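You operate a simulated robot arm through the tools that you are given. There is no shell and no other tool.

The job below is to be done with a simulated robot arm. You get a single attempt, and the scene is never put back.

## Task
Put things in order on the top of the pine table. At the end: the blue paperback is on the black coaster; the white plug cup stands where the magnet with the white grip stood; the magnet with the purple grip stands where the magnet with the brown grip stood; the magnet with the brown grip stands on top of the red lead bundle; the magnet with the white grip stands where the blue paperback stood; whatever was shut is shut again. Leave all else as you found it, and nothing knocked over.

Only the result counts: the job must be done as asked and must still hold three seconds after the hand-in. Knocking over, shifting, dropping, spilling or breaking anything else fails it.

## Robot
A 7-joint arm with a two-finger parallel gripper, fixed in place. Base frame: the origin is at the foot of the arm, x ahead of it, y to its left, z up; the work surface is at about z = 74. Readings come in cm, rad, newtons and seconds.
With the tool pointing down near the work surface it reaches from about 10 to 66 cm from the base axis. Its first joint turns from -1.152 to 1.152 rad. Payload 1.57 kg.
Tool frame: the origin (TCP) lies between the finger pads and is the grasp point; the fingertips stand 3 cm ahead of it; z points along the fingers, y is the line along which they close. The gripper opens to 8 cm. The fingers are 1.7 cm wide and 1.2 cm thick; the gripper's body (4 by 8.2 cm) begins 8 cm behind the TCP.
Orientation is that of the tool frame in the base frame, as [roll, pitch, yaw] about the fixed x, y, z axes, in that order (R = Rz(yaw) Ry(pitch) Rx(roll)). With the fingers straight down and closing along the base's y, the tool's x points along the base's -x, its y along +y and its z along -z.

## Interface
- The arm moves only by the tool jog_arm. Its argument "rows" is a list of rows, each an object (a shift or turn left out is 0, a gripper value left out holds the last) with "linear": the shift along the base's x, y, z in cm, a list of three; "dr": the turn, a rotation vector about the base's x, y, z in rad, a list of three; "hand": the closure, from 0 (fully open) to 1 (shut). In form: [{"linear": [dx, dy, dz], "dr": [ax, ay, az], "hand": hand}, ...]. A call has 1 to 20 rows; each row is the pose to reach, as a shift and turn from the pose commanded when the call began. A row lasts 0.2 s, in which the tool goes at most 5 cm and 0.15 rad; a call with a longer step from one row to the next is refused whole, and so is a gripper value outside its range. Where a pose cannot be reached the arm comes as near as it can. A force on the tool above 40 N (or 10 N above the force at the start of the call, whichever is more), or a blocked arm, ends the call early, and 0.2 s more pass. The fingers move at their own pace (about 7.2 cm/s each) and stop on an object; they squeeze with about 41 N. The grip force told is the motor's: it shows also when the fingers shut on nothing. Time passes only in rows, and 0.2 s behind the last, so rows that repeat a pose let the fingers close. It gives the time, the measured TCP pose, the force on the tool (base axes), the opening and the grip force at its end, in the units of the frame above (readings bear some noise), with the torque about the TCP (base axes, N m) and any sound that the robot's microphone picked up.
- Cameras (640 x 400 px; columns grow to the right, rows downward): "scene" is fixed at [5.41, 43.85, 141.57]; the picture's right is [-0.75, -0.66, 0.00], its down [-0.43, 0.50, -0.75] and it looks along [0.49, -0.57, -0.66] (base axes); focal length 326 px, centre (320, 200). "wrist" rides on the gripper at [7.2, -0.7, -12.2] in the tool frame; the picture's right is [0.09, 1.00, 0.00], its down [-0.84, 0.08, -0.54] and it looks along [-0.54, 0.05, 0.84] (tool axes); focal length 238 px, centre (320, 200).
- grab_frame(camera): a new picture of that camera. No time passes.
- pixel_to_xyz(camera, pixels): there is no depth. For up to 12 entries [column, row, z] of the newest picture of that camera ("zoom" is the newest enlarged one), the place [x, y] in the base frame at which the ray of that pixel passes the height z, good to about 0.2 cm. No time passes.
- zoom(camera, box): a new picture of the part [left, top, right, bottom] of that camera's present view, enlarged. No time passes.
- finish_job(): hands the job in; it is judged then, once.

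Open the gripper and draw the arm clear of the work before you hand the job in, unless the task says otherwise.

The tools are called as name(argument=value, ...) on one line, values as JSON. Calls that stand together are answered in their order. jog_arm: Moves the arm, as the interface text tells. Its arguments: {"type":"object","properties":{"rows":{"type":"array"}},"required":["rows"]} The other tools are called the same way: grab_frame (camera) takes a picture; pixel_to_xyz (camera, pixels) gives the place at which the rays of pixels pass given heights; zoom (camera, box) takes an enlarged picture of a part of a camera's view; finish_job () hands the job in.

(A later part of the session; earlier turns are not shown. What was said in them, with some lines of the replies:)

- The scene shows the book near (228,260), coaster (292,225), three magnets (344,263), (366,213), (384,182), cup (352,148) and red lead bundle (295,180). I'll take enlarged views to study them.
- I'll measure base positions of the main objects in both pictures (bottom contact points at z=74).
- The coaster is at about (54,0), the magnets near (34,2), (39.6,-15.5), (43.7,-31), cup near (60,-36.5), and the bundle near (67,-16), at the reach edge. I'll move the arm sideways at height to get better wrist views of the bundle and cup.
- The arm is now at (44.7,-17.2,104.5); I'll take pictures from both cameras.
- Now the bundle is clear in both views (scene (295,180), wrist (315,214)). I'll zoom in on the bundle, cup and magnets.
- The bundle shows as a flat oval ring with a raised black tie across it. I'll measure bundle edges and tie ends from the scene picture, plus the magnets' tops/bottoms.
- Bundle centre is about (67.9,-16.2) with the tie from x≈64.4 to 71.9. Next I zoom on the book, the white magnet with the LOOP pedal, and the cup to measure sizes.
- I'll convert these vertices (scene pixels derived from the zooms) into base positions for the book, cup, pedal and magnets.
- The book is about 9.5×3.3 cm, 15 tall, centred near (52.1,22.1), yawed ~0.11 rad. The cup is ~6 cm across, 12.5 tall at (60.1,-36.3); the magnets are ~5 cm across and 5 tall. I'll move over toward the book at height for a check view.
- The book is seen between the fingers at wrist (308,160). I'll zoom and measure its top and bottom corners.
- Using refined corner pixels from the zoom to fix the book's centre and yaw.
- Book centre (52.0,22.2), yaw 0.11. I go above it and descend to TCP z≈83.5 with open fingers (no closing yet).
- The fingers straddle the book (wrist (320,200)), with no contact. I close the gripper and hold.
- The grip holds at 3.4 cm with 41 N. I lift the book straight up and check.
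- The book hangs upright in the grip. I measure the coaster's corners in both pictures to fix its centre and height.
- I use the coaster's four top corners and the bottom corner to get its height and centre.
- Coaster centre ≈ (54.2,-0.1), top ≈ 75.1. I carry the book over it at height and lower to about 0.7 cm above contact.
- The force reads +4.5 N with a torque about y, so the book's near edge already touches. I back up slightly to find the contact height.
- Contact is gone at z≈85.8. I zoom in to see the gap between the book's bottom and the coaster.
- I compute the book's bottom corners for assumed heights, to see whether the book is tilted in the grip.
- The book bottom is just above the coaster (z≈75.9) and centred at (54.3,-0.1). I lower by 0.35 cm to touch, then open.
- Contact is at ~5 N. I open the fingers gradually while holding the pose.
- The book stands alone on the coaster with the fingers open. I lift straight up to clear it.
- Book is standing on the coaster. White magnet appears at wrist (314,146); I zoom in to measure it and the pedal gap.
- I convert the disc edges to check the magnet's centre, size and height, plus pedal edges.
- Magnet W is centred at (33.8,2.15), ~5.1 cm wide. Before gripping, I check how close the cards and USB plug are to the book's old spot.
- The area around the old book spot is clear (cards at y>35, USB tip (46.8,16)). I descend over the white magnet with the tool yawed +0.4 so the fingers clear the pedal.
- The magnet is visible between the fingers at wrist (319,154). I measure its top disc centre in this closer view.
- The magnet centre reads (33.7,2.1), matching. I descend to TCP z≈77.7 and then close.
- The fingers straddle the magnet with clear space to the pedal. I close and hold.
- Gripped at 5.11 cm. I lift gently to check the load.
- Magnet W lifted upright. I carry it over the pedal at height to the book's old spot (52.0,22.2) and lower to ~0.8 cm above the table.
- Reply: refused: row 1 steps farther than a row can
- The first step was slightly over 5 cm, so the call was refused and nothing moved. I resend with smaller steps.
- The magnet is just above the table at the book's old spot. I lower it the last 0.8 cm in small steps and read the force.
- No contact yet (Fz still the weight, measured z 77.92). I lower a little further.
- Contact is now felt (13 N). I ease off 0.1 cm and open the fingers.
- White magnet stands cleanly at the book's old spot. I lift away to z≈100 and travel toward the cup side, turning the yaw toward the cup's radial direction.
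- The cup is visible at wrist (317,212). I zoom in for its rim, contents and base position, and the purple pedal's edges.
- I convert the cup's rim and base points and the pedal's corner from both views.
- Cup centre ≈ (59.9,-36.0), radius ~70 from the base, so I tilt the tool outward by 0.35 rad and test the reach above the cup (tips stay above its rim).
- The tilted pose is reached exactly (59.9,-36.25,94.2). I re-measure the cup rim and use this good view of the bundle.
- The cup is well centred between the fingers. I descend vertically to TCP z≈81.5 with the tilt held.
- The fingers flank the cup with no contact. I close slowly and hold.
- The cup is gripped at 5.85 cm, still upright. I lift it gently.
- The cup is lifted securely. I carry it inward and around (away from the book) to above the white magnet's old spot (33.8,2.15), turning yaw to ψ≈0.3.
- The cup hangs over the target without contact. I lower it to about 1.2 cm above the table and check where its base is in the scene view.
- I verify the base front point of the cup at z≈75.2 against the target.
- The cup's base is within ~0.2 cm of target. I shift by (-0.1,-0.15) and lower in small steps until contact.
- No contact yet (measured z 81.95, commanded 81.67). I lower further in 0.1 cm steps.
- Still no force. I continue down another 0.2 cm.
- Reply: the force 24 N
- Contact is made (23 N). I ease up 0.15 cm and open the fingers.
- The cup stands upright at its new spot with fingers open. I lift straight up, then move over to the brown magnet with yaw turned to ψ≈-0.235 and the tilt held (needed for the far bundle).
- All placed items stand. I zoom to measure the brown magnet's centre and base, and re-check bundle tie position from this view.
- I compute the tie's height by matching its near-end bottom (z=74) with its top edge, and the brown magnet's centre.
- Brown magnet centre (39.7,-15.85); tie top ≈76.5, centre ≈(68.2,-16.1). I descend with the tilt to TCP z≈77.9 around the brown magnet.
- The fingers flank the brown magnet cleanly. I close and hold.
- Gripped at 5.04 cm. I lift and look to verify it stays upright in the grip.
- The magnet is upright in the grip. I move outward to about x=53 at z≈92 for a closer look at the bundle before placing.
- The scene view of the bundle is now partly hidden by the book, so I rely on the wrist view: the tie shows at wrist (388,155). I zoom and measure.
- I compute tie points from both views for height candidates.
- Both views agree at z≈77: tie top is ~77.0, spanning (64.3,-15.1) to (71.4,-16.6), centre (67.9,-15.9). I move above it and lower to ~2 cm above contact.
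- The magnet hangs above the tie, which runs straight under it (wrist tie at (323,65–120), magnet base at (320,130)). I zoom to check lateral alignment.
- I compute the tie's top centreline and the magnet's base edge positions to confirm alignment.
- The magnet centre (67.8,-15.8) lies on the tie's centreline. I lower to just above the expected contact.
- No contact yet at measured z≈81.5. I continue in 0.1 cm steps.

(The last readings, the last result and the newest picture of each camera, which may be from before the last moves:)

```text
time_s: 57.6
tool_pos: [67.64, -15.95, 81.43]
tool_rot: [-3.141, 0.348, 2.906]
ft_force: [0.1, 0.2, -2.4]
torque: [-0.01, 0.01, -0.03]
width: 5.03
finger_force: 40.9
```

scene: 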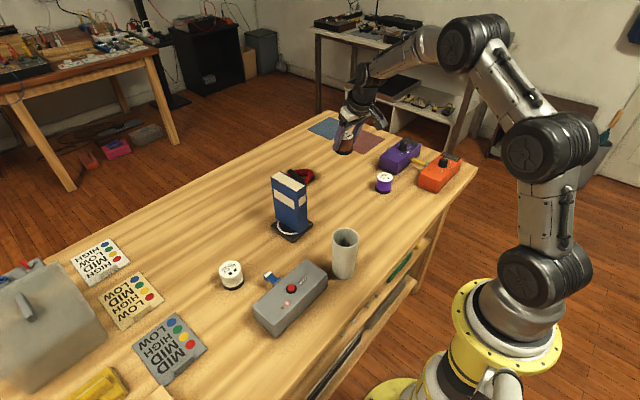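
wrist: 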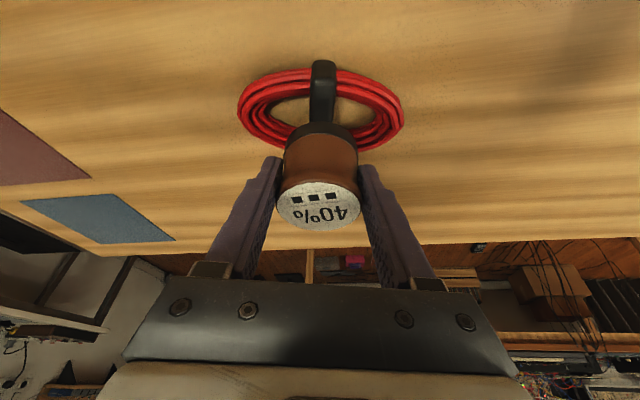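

Still only the weight reads (-2.4 N). Another 0.2 cm down.

jog_arm(rows=[{"linear": [0, 0, -0.1]}, {"linear": [0, 0, -0.2]}, {"linear": [0, 0, -0.2]}])

zoom(camera="scene", box=[265, 140, 335, 200])

zoom(camera="wrist", box=[230, 40, 410, 160])

```text
time_s: 58.4
tool_pos: [67.64, -15.89, 81.02]
tool_rot: [-3.141, 0.35, 2.905]
ft_force: [-0.4, 0.0, -0.9]
torque: [0.03, -0.01, 0.02]
width: 5.03
finger_force: 40.7
```

```text
6.67 times, centred on (300, 170) of scene
```

zoom: 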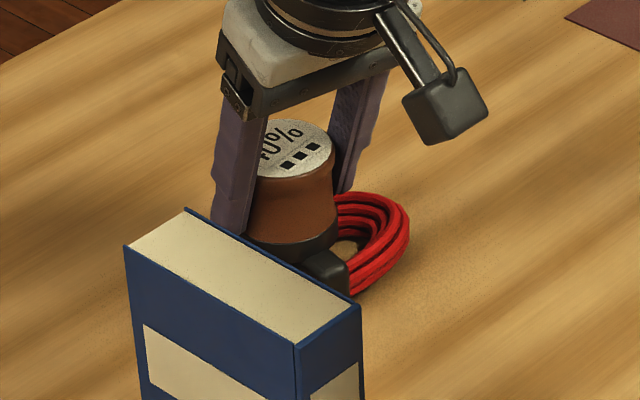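

```text
3.33 times, centred on (320, 100) of wrist
```

zoom: 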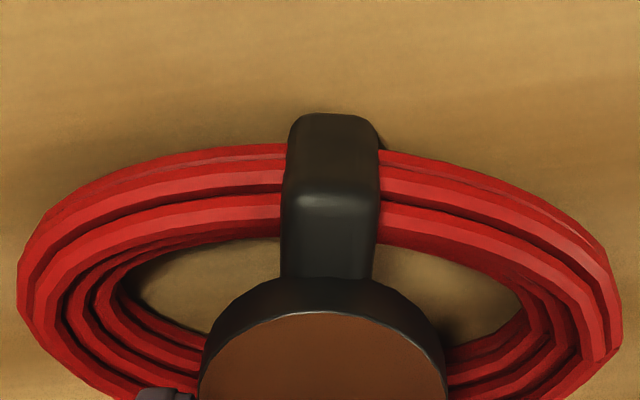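

Nearly in contact (Fz risen to -0.9). Another small step down of 0.1 cm, then 0.15.

jog_arm(rows=[{"linear": [0, 0, -0.05]}, {"linear": [0, 0, -0.1]}, {"linear": [0, 0, -0.1]}])

```text
time_s: 59.2
tool_pos: [67.6, -15.89, 81.14]
tool_rot: [3.141, 0.351, 2.906]
ft_force: [-1.7, -1.0, 0.8]
torque: [0.1, 0.08, 0.05]
width: 5.03
finger_force: 41.0
```

The support force (~3 N) with small torque shows the magnet is resting on the tie. I open slightly first to release.

jog_arm(rows=[{"hand": 0.33}, {"hand": 0.28}, {"hand": 0.28}])

zoom(camera="scene", box=[265, 140, 335, 200])

grab_frame(camera="wrist")

```text
time_s: 60.0
tool_pos: [67.61, -15.74, 80.98]
tool_rot: [3.141, 0.349, 2.906]
ft_force: [-0.1, -0.3, 0.5]
torque: [-0.03, 0.01, -0.02]
width: 5.76
finger_force: 0.0
```

```text
6.67 times, centred on (300, 170) of scene
```

zoom: 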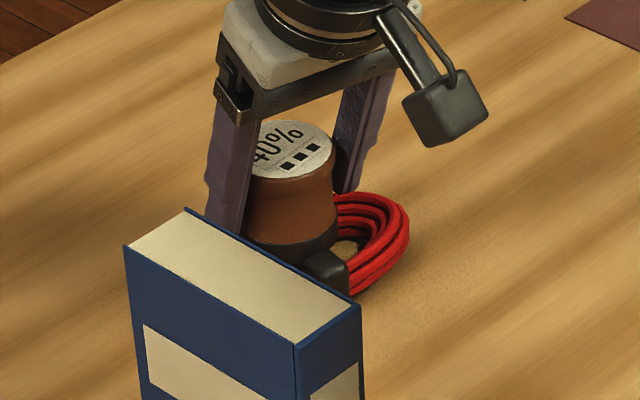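

```text
taken
```

wrist: 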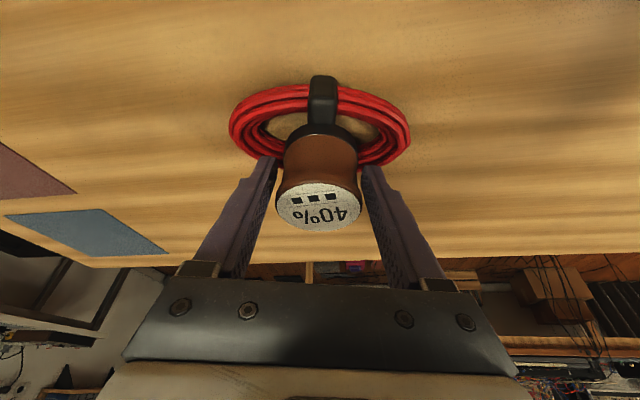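

The magnet stays upright after release. I open fully, wait a moment, and re-check stability.

jog_arm(rows=[{"hand": 0.15}, {"hand": 0}, {"hand": 0}, {"hand": 0}])

zoom(camera="scene", box=[265, 140, 335, 200])

zoom(camera="wrist", box=[220, 60, 420, 240])

```text
time_s: 61.0
tool_pos: [67.54, -15.75, 81.05]
tool_rot: [3.141, 0.349, 2.905]
ft_force: [-0.2, -0.5, -0.6]
torque: [0.02, -0.03, 0.0]
width: 8.01
finger_force: 0.1
```

```text
6.67 times, centred on (300, 170) of scene
```

zoom: 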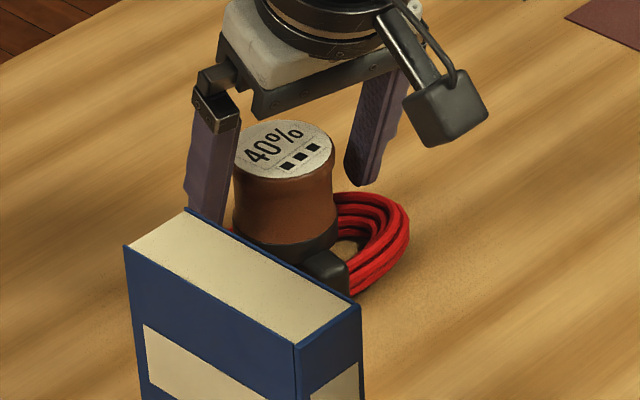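

```text
2.22 times, centred on (320, 150) of wrist
```

zoom: 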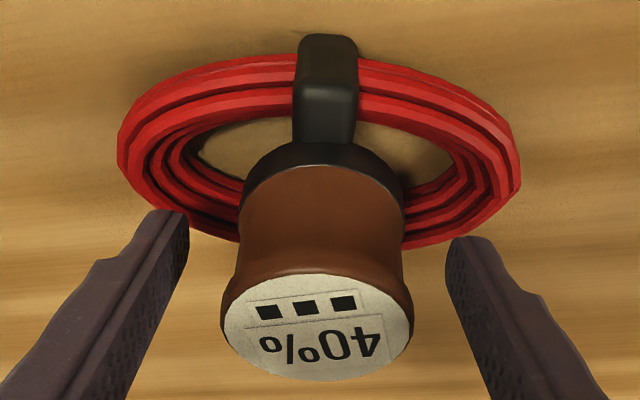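

The brown magnet stands steadily on the bundle. I lift straight up, then move toward the purple magnet while removing the tilt.

jog_arm(rows=[{"linear": [0, 0, 3]}, {"linear": [0, 0, 7]}, {"linear": [0, 0, 11]}, {"linear": [0, 0, 15]}, {"linear": [0, 0, 19]}, {"linear": [-4, -2.2, 20]}, {"linear": [-8, -4.4, 20], "dr": [0.027, 0.113, 0]}, {"linear": [-12, -6.6, 20], "dr": [0.054, 0.226, 0]}, {"linear": [-16, -8.8, 20], "dr": [0.0815, 0.34, 0]}, {"linear": [-20, -11, 20], "dr": [0.0815, 0.34, 0]}, {"linear": [-24, -13.2, 20], "dr": [0.0815, 0.34, 0]}, {"linear": [-27, -15, 20], "dr": [0.0815, 0.34, 0]}, {"linear": [-29, -15.8, 18], "dr": [0.0815, 0.34, 0]}, {"linear": [-29, -15.8, 18], "dr": [0.0815, 0.34, 0]}])

grab_frame(camera="scene")

grab_frame(camera="wrist")

```text
time_s: 64.0
tool_pos: [38.77, -31.72, 98.82]
tool_rot: [-3.141, 0.0, 2.907]
ft_force: [0.8, -0.6, -0.1]
torque: [0.04, -0.01, -0.02]
width: 8.01
finger_force: 0.0
```

```text
taken
```

scene: 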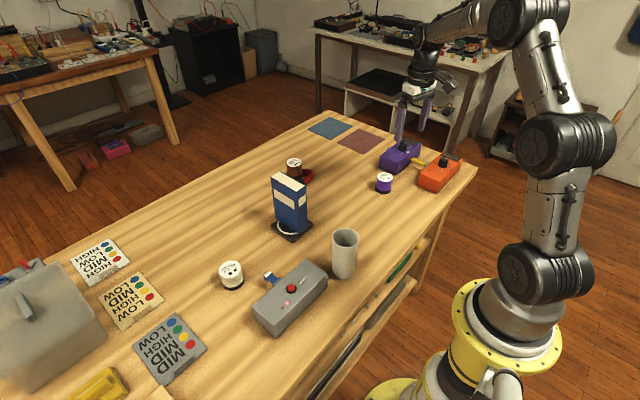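

```text
taken
```

wrist: 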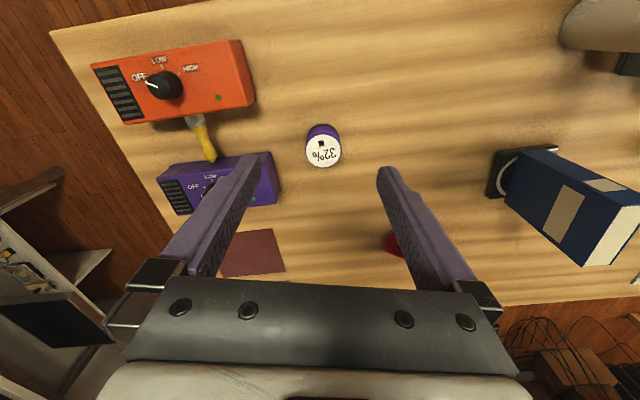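

The purple magnet shows at wrist (323,148). I zoom in to measure its centre.

zoom(camera="wrist", box=[270, 105, 380, 185])

pixel_to_xyz(camera="wrist", pixels=[[323, 151, 79], [280, 203, 74], [255, 105, 74]])

```text
5.00 times, centred on (325, 145) of wrist
```

zoom: 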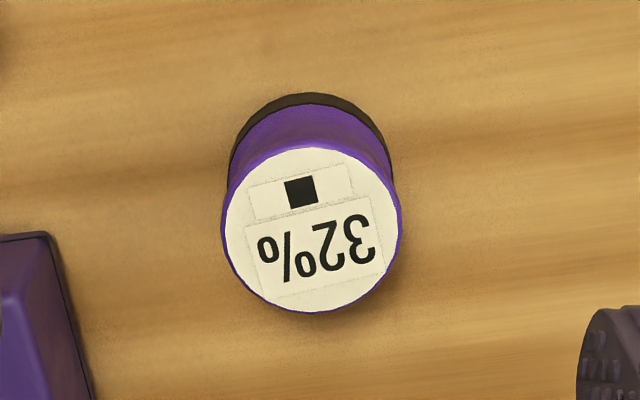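

```text
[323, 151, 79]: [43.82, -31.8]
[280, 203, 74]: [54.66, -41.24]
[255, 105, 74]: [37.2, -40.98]
```

I convert the purple magnet's disc points.

pixel_to_xyz(camera="zoom", pixels=[[311, 229, 79], [221, 229, 79], [401, 229, 79], [309, 92, 74], [228, 178, 74], [394, 178, 74]])

```text
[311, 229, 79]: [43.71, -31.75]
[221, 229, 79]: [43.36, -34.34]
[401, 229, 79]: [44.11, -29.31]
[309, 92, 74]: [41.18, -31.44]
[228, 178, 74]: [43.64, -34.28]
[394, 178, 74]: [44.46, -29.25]
```

Purple magnet centre (43.75,-31.8). I move above it and descend vertically to TCP z≈77.7.

jog_arm(rows=[{"linear": [3, -0.1, 0]}, {"linear": [5.17, -0.18, -3]}, {"linear": [5.17, -0.18, -7]}, {"linear": [5.17, -0.18, -11]}, {"linear": [5.17, -0.18, -15]}, {"linear": [5.17, -0.18, -18]}, {"linear": [5.17, -0.18, -20]}, {"linear": [5.17, -0.18, -21.1]}, {"linear": [5.17, -0.18, -21.1]}])

grab_frame(camera="wrist")

zoom(camera="scene", box=[330, 110, 450, 210])

```text
time_s: 66.0
tool_pos: [43.93, -31.8, 77.82]
tool_rot: [-3.141, 0.0, 2.907]
ft_force: [0.4, 1.1, 0.6]
torque: [-0.02, 0.01, 0.01]
width: 8.0
finger_force: 0.1
```

```text
taken
```

wrist: 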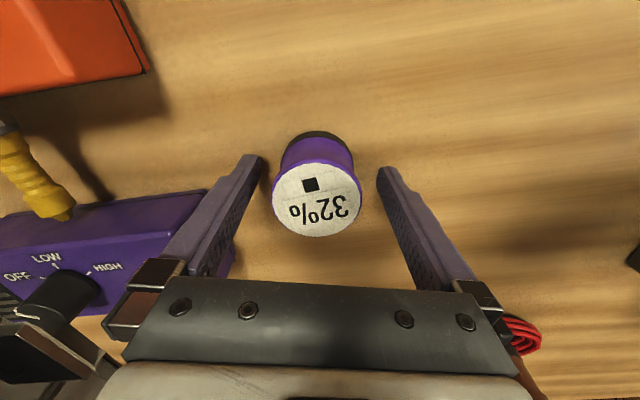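

```text
4.00 times, centred on (390, 160) of scene
```

zoom: 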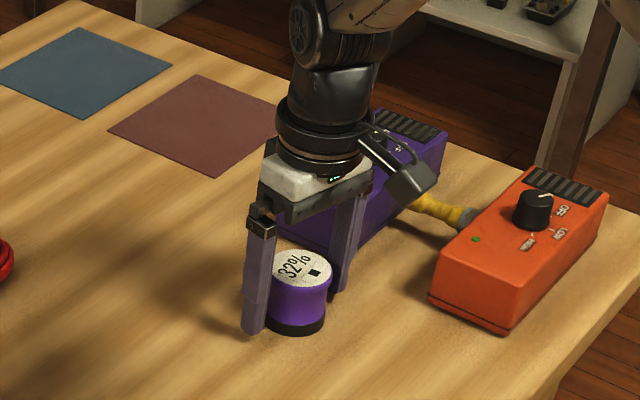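

The fingers flank the purple magnet, clear of both pedals. I close and hold, then lift a little.

jog_arm(rows=[{"hand": 0.25}, {"hand": 1}, {"hand": 1}, {"hand": 1}, {"hand": 1}])

jog_arm(rows=[{"linear": [0, 0, 0.5]}, {"linear": [0, 0, 2]}, {"linear": [0, 0, 5]}, {"linear": [0, 0, 9]}, {"linear": [0, 0, 9]}])

grab_frame(camera="wrist")

grab_frame(camera="scene")

```text
time_s: 67.2
tool_pos: [43.79, -31.88, 77.96]
tool_rot: [3.141, 0.0, 2.907]
ft_force: [-0.2, -0.7, 0.0]
torque: [-0.02, 0.0, -0.02]
width: 5.02
finger_force: 41.2
```

```text
time_s: 68.4
tool_pos: [43.63, -31.85, 86.9]
tool_rot: [3.141, 0.001, 2.906]
ft_force: [-0.9, -0.7, -2.0]
torque: [-0.01, 0.01, -0.02]
width: 5.04
finger_force: 41.2
```

```text
taken
```

wrist: 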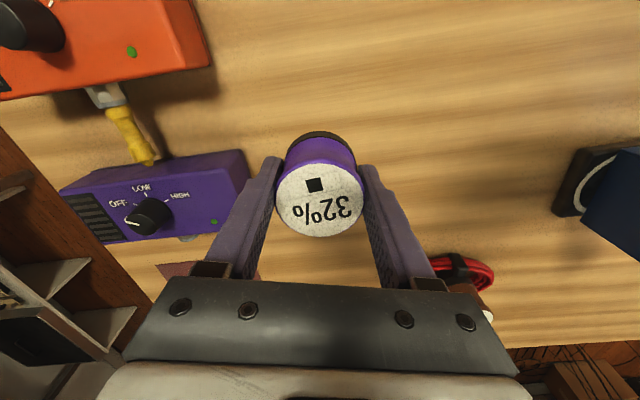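

```text
taken
```

scene: 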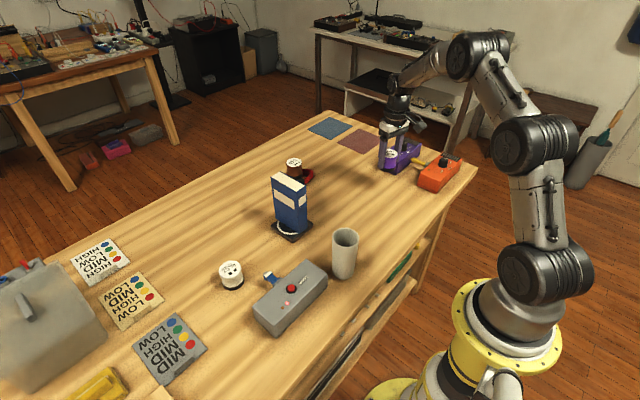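

Purple magnet lifted. I carry it to the brown magnet's old spot (39.7,-15.85) and lower to about 0.7 cm above the table.

jog_arm(rows=[{"linear": [-1, 4, 0]}, {"linear": [-2, 8, 0]}, {"linear": [-3, 12, 0]}, {"linear": [-4.05, 15.95, 0]}, {"linear": [-4.05, 15.95, -4]}, {"linear": [-4.05, 15.95, -7]}, {"linear": [-4.05, 15.95, -8.2]}, {"linear": [-4.05, 15.95, -8.2]}, {"linear": [-4.05, 15.95, -8.2]}])

zoom(camera="scene", box=[320, 160, 430, 240])

grab_frame(camera="wrist")

```text
time_s: 70.4
tool_pos: [39.78, -16.02, 78.77]
tool_rot: [3.141, 0.0, 2.905]
ft_force: [-0.6, 0.0, -2.3]
torque: [-0.04, 0.02, -0.01]
width: 5.05
finger_force: 40.3
```

```text
5.00 times, centred on (375, 200) of scene
```

zoom: 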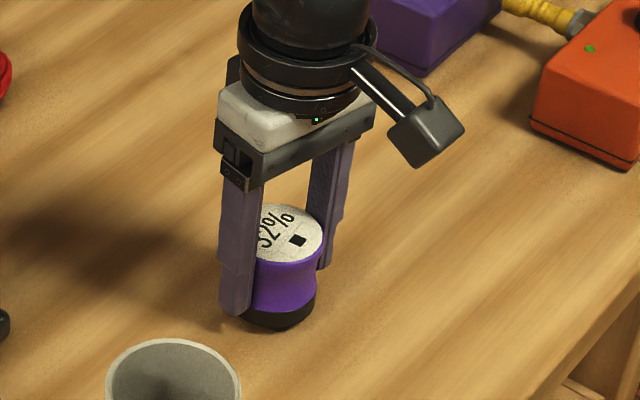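

```text
taken
```

wrist: 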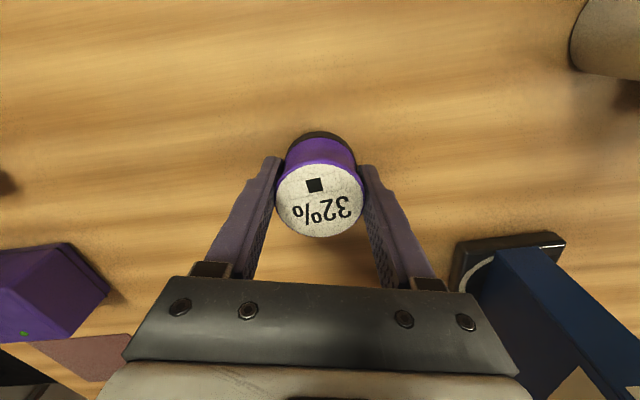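

Position matches the old brown spot. I lower gently in small steps to contact.

jog_arm(rows=[{"linear": [0, 0, -0.4]}, {"linear": [0, 0, -0.7]}, {"linear": [0, 0, -0.8]}, {"linear": [0, 0, -0.8]}])

```text
time_s: 71.4
tool_pos: [39.79, -15.85, 77.84]
tool_rot: [3.142, 0.001, 2.905]
ft_force: [0.2, -0.3, -1.8]
torque: [0.01, 0.0, 0.01]
width: 5.02
finger_force: 40.4
```

No clear contact yet (Fz -1.8). I go down 0.1 cm more at a time.

jog_arm(rows=[{"linear": [0, 0, -0.05]}, {"linear": [0, 0, -0.1]}, {"linear": [0, 0, -0.1]}])

```text
time_s: 72.2
tool_pos: [39.67, -15.88, 77.92]
tool_rot: [-3.141, 0.0, 2.905]
ft_force: [-1.7, 1.1, 5.4]
torque: [0.08, 0.07, 0.05]
width: 5.05
finger_force: 41.4
```

Contact is made (net ~7 N). I open the fingers and hold.

jog_arm(rows=[{"hand": 0.3}, {"hand": 0.15}, {"hand": 0}, {"hand": 0}, {"hand": 0}])

zoom(camera="scene", box=[320, 160, 430, 240])

grab_frame(camera="wrist")

```text
time_s: 73.4
tool_pos: [39.72, -15.81, 77.79]
tool_rot: [-3.141, -0.001, 2.906]
ft_force: [0.5, 0.4, 0.2]
torque: [0.0, -0.02, 0.0]
width: 7.95
finger_force: 0.0
```

```text
5.00 times, centred on (375, 200) of scene
```

zoom: 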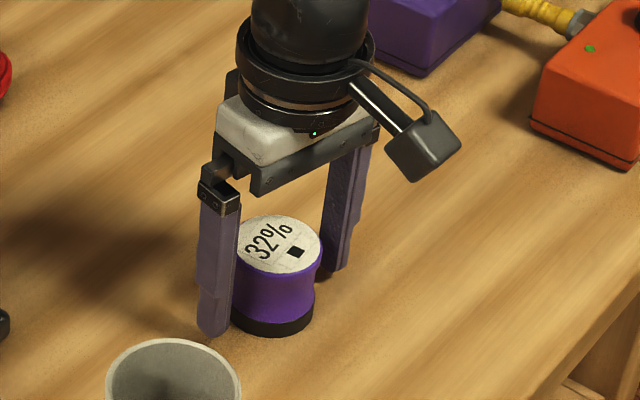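

```text
taken
```

wrist: 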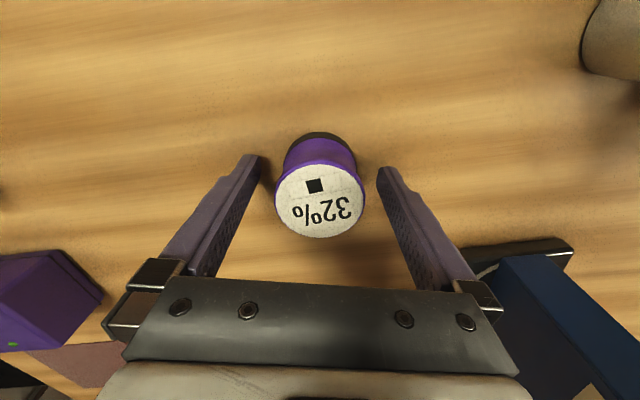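

The purple magnet stands at the brown one's old spot. I lift straight up and draw the arm back and clear.

jog_arm(rows=[{"linear": [0, 0, 4]}, {"linear": [0, 0, 8]}, {"linear": [0, 0, 12]}, {"linear": [0, 0, 16]}, {"linear": [0, 0, 20]}, {"linear": [0, 0, 24]}, {"linear": [0, 0, 28]}, {"linear": [-4, 0, 30]}, {"linear": [-8, 0, 31]}, {"linear": [-10, 0, 31]}, {"linear": [-10, 0, 31]}])

grab_frame(camera="scene")

grab_frame(camera="wrist")

```text
time_s: 75.8
tool_pos: [29.94, -15.82, 109.1]
tool_rot: [-3.142, 0.0, 2.906]
ft_force: [0.2, -0.3, 0.5]
torque: [0.03, 0.0, 0.03]
width: 8.02
finger_force: 0.1
```

```text
taken
```

scene: 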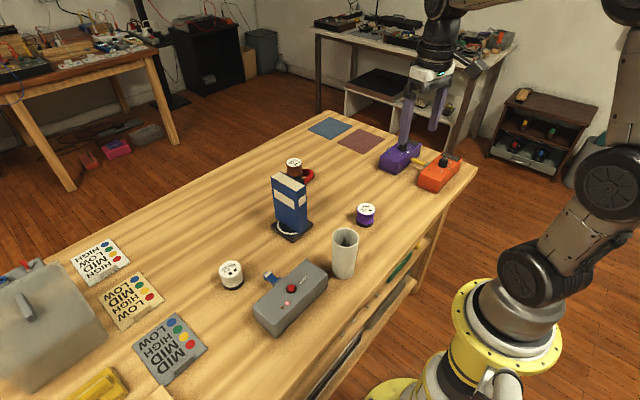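

```text
taken
```

wrist: 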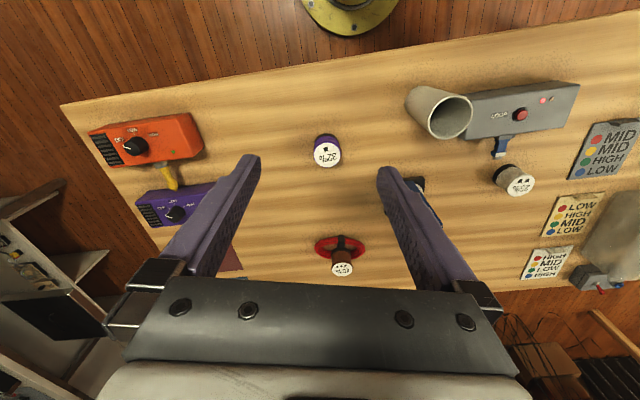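

All pieces appear placed. I zoom in to check final positions of each item.

zoom(camera="scene", box=[200, 150, 400, 300])

zoom(camera="wrist", box=[300, 220, 380, 290])

pixel_to_xyz(camera="scene", pixels=[[366, 208, 79], [231, 269, 79], [344, 278, 74], [294, 163, 82], [232, 290, 74], [366, 226, 74]])

pixel_to_xyz(camera="wrist", pixels=[[327, 156, 79], [521, 186, 79], [343, 269, 82], [341, 240, 77], [453, 118, 86.5]])

```text
2.67 times, centred on (300, 225) of scene
```

zoom: 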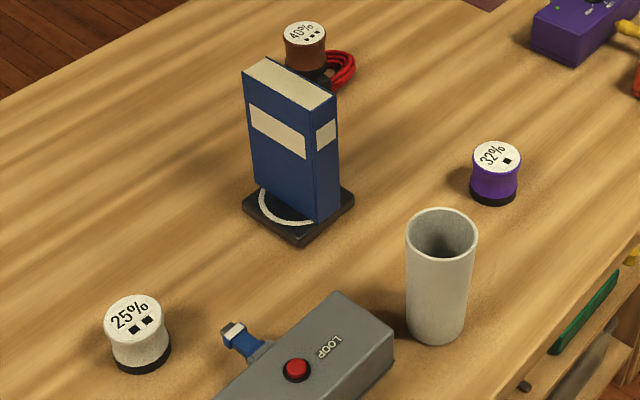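

```text
5.71 times, centred on (340, 255) of wrist
```

zoom: 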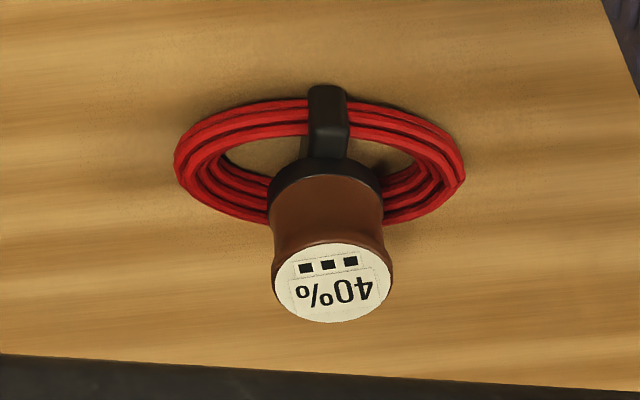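

```text
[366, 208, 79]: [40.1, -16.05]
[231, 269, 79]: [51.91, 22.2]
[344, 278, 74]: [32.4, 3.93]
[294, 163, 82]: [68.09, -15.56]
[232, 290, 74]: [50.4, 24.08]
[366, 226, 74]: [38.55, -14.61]
```

```text
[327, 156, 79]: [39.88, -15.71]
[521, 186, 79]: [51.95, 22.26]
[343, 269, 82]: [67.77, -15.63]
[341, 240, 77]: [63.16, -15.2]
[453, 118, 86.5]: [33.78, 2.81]
```

I double-check the cup's centre using rim points from both views.

zoom(camera="wrist", box=[390, 70, 490, 150])

pixel_to_xyz(camera="scene", pixels=[[345.7, 237.4, 86.5], [345.7, 227.6, 86.5], [345.7, 247.5, 86.5], [332.3, 237.4, 86.5], [359.2, 237.4, 86.5]])

```text
5.00 times, centred on (440, 110) of wrist
```

zoom: 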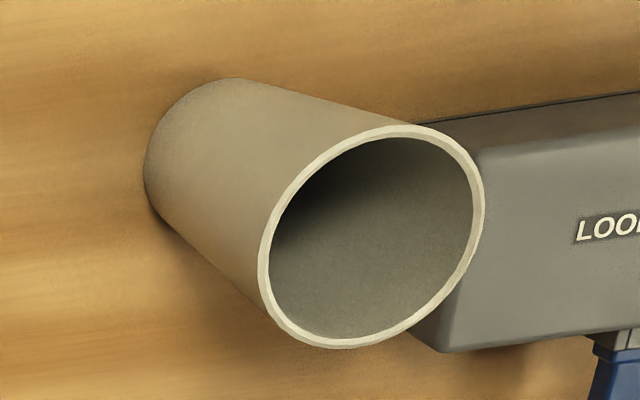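

```text
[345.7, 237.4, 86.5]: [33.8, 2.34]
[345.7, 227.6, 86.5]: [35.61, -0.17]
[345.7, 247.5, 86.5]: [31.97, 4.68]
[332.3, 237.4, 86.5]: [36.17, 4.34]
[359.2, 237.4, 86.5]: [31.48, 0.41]
```

Cup at (33.8,2.3), white magnet at (51.9,22.2), purple at (39.9,-15.9), brown steady on the bundle tie, and the book upright on the coaster. Nothing else moved, the gripper is open and the arm is clear, so I hand in.

finish_job()

```text
The job is handed in.
```

I carried out all five moves and handed the job in; the judging result hasn't come back. When I checked before the hand-in, everything was upright and nothing else looked moved.

| Item | Asked for | Last measured position (x, y in cm) |
|---|---|---|
| Blue paperback | on the black coaster | standing on the coaster, centred near (54.3, -0.1) |
| White-grip magnet | where the book stood (52.0, 22.2) | (51.9, 22.2) |
| White plug cup | where the white-grip magnet stood (33.8, 2.15) | (33.8, 2.3) |
| Brown-grip magnet | on top of the red lead bundle | (67.8, -15.6), upright on the bundle's black tie |
| Purple-grip magnet | where the brown-grip magnet stood (39.7, -15.85) | (39.9, -15.8) |

- **Brown-grip magnet:** it stands on the narrow top of the tie, about 1.6 cm wide, while its base is about 5 cm across. It had stayed steady for about 15 seconds when I last looked.
- **Book:** it is slightly wider than the coaster, so it overhangs a few millimetres on two sides.
- **Shut items:** I opened nothing, so nothing needed shutting.

The gripper is open and the arm is raised clear of the table.
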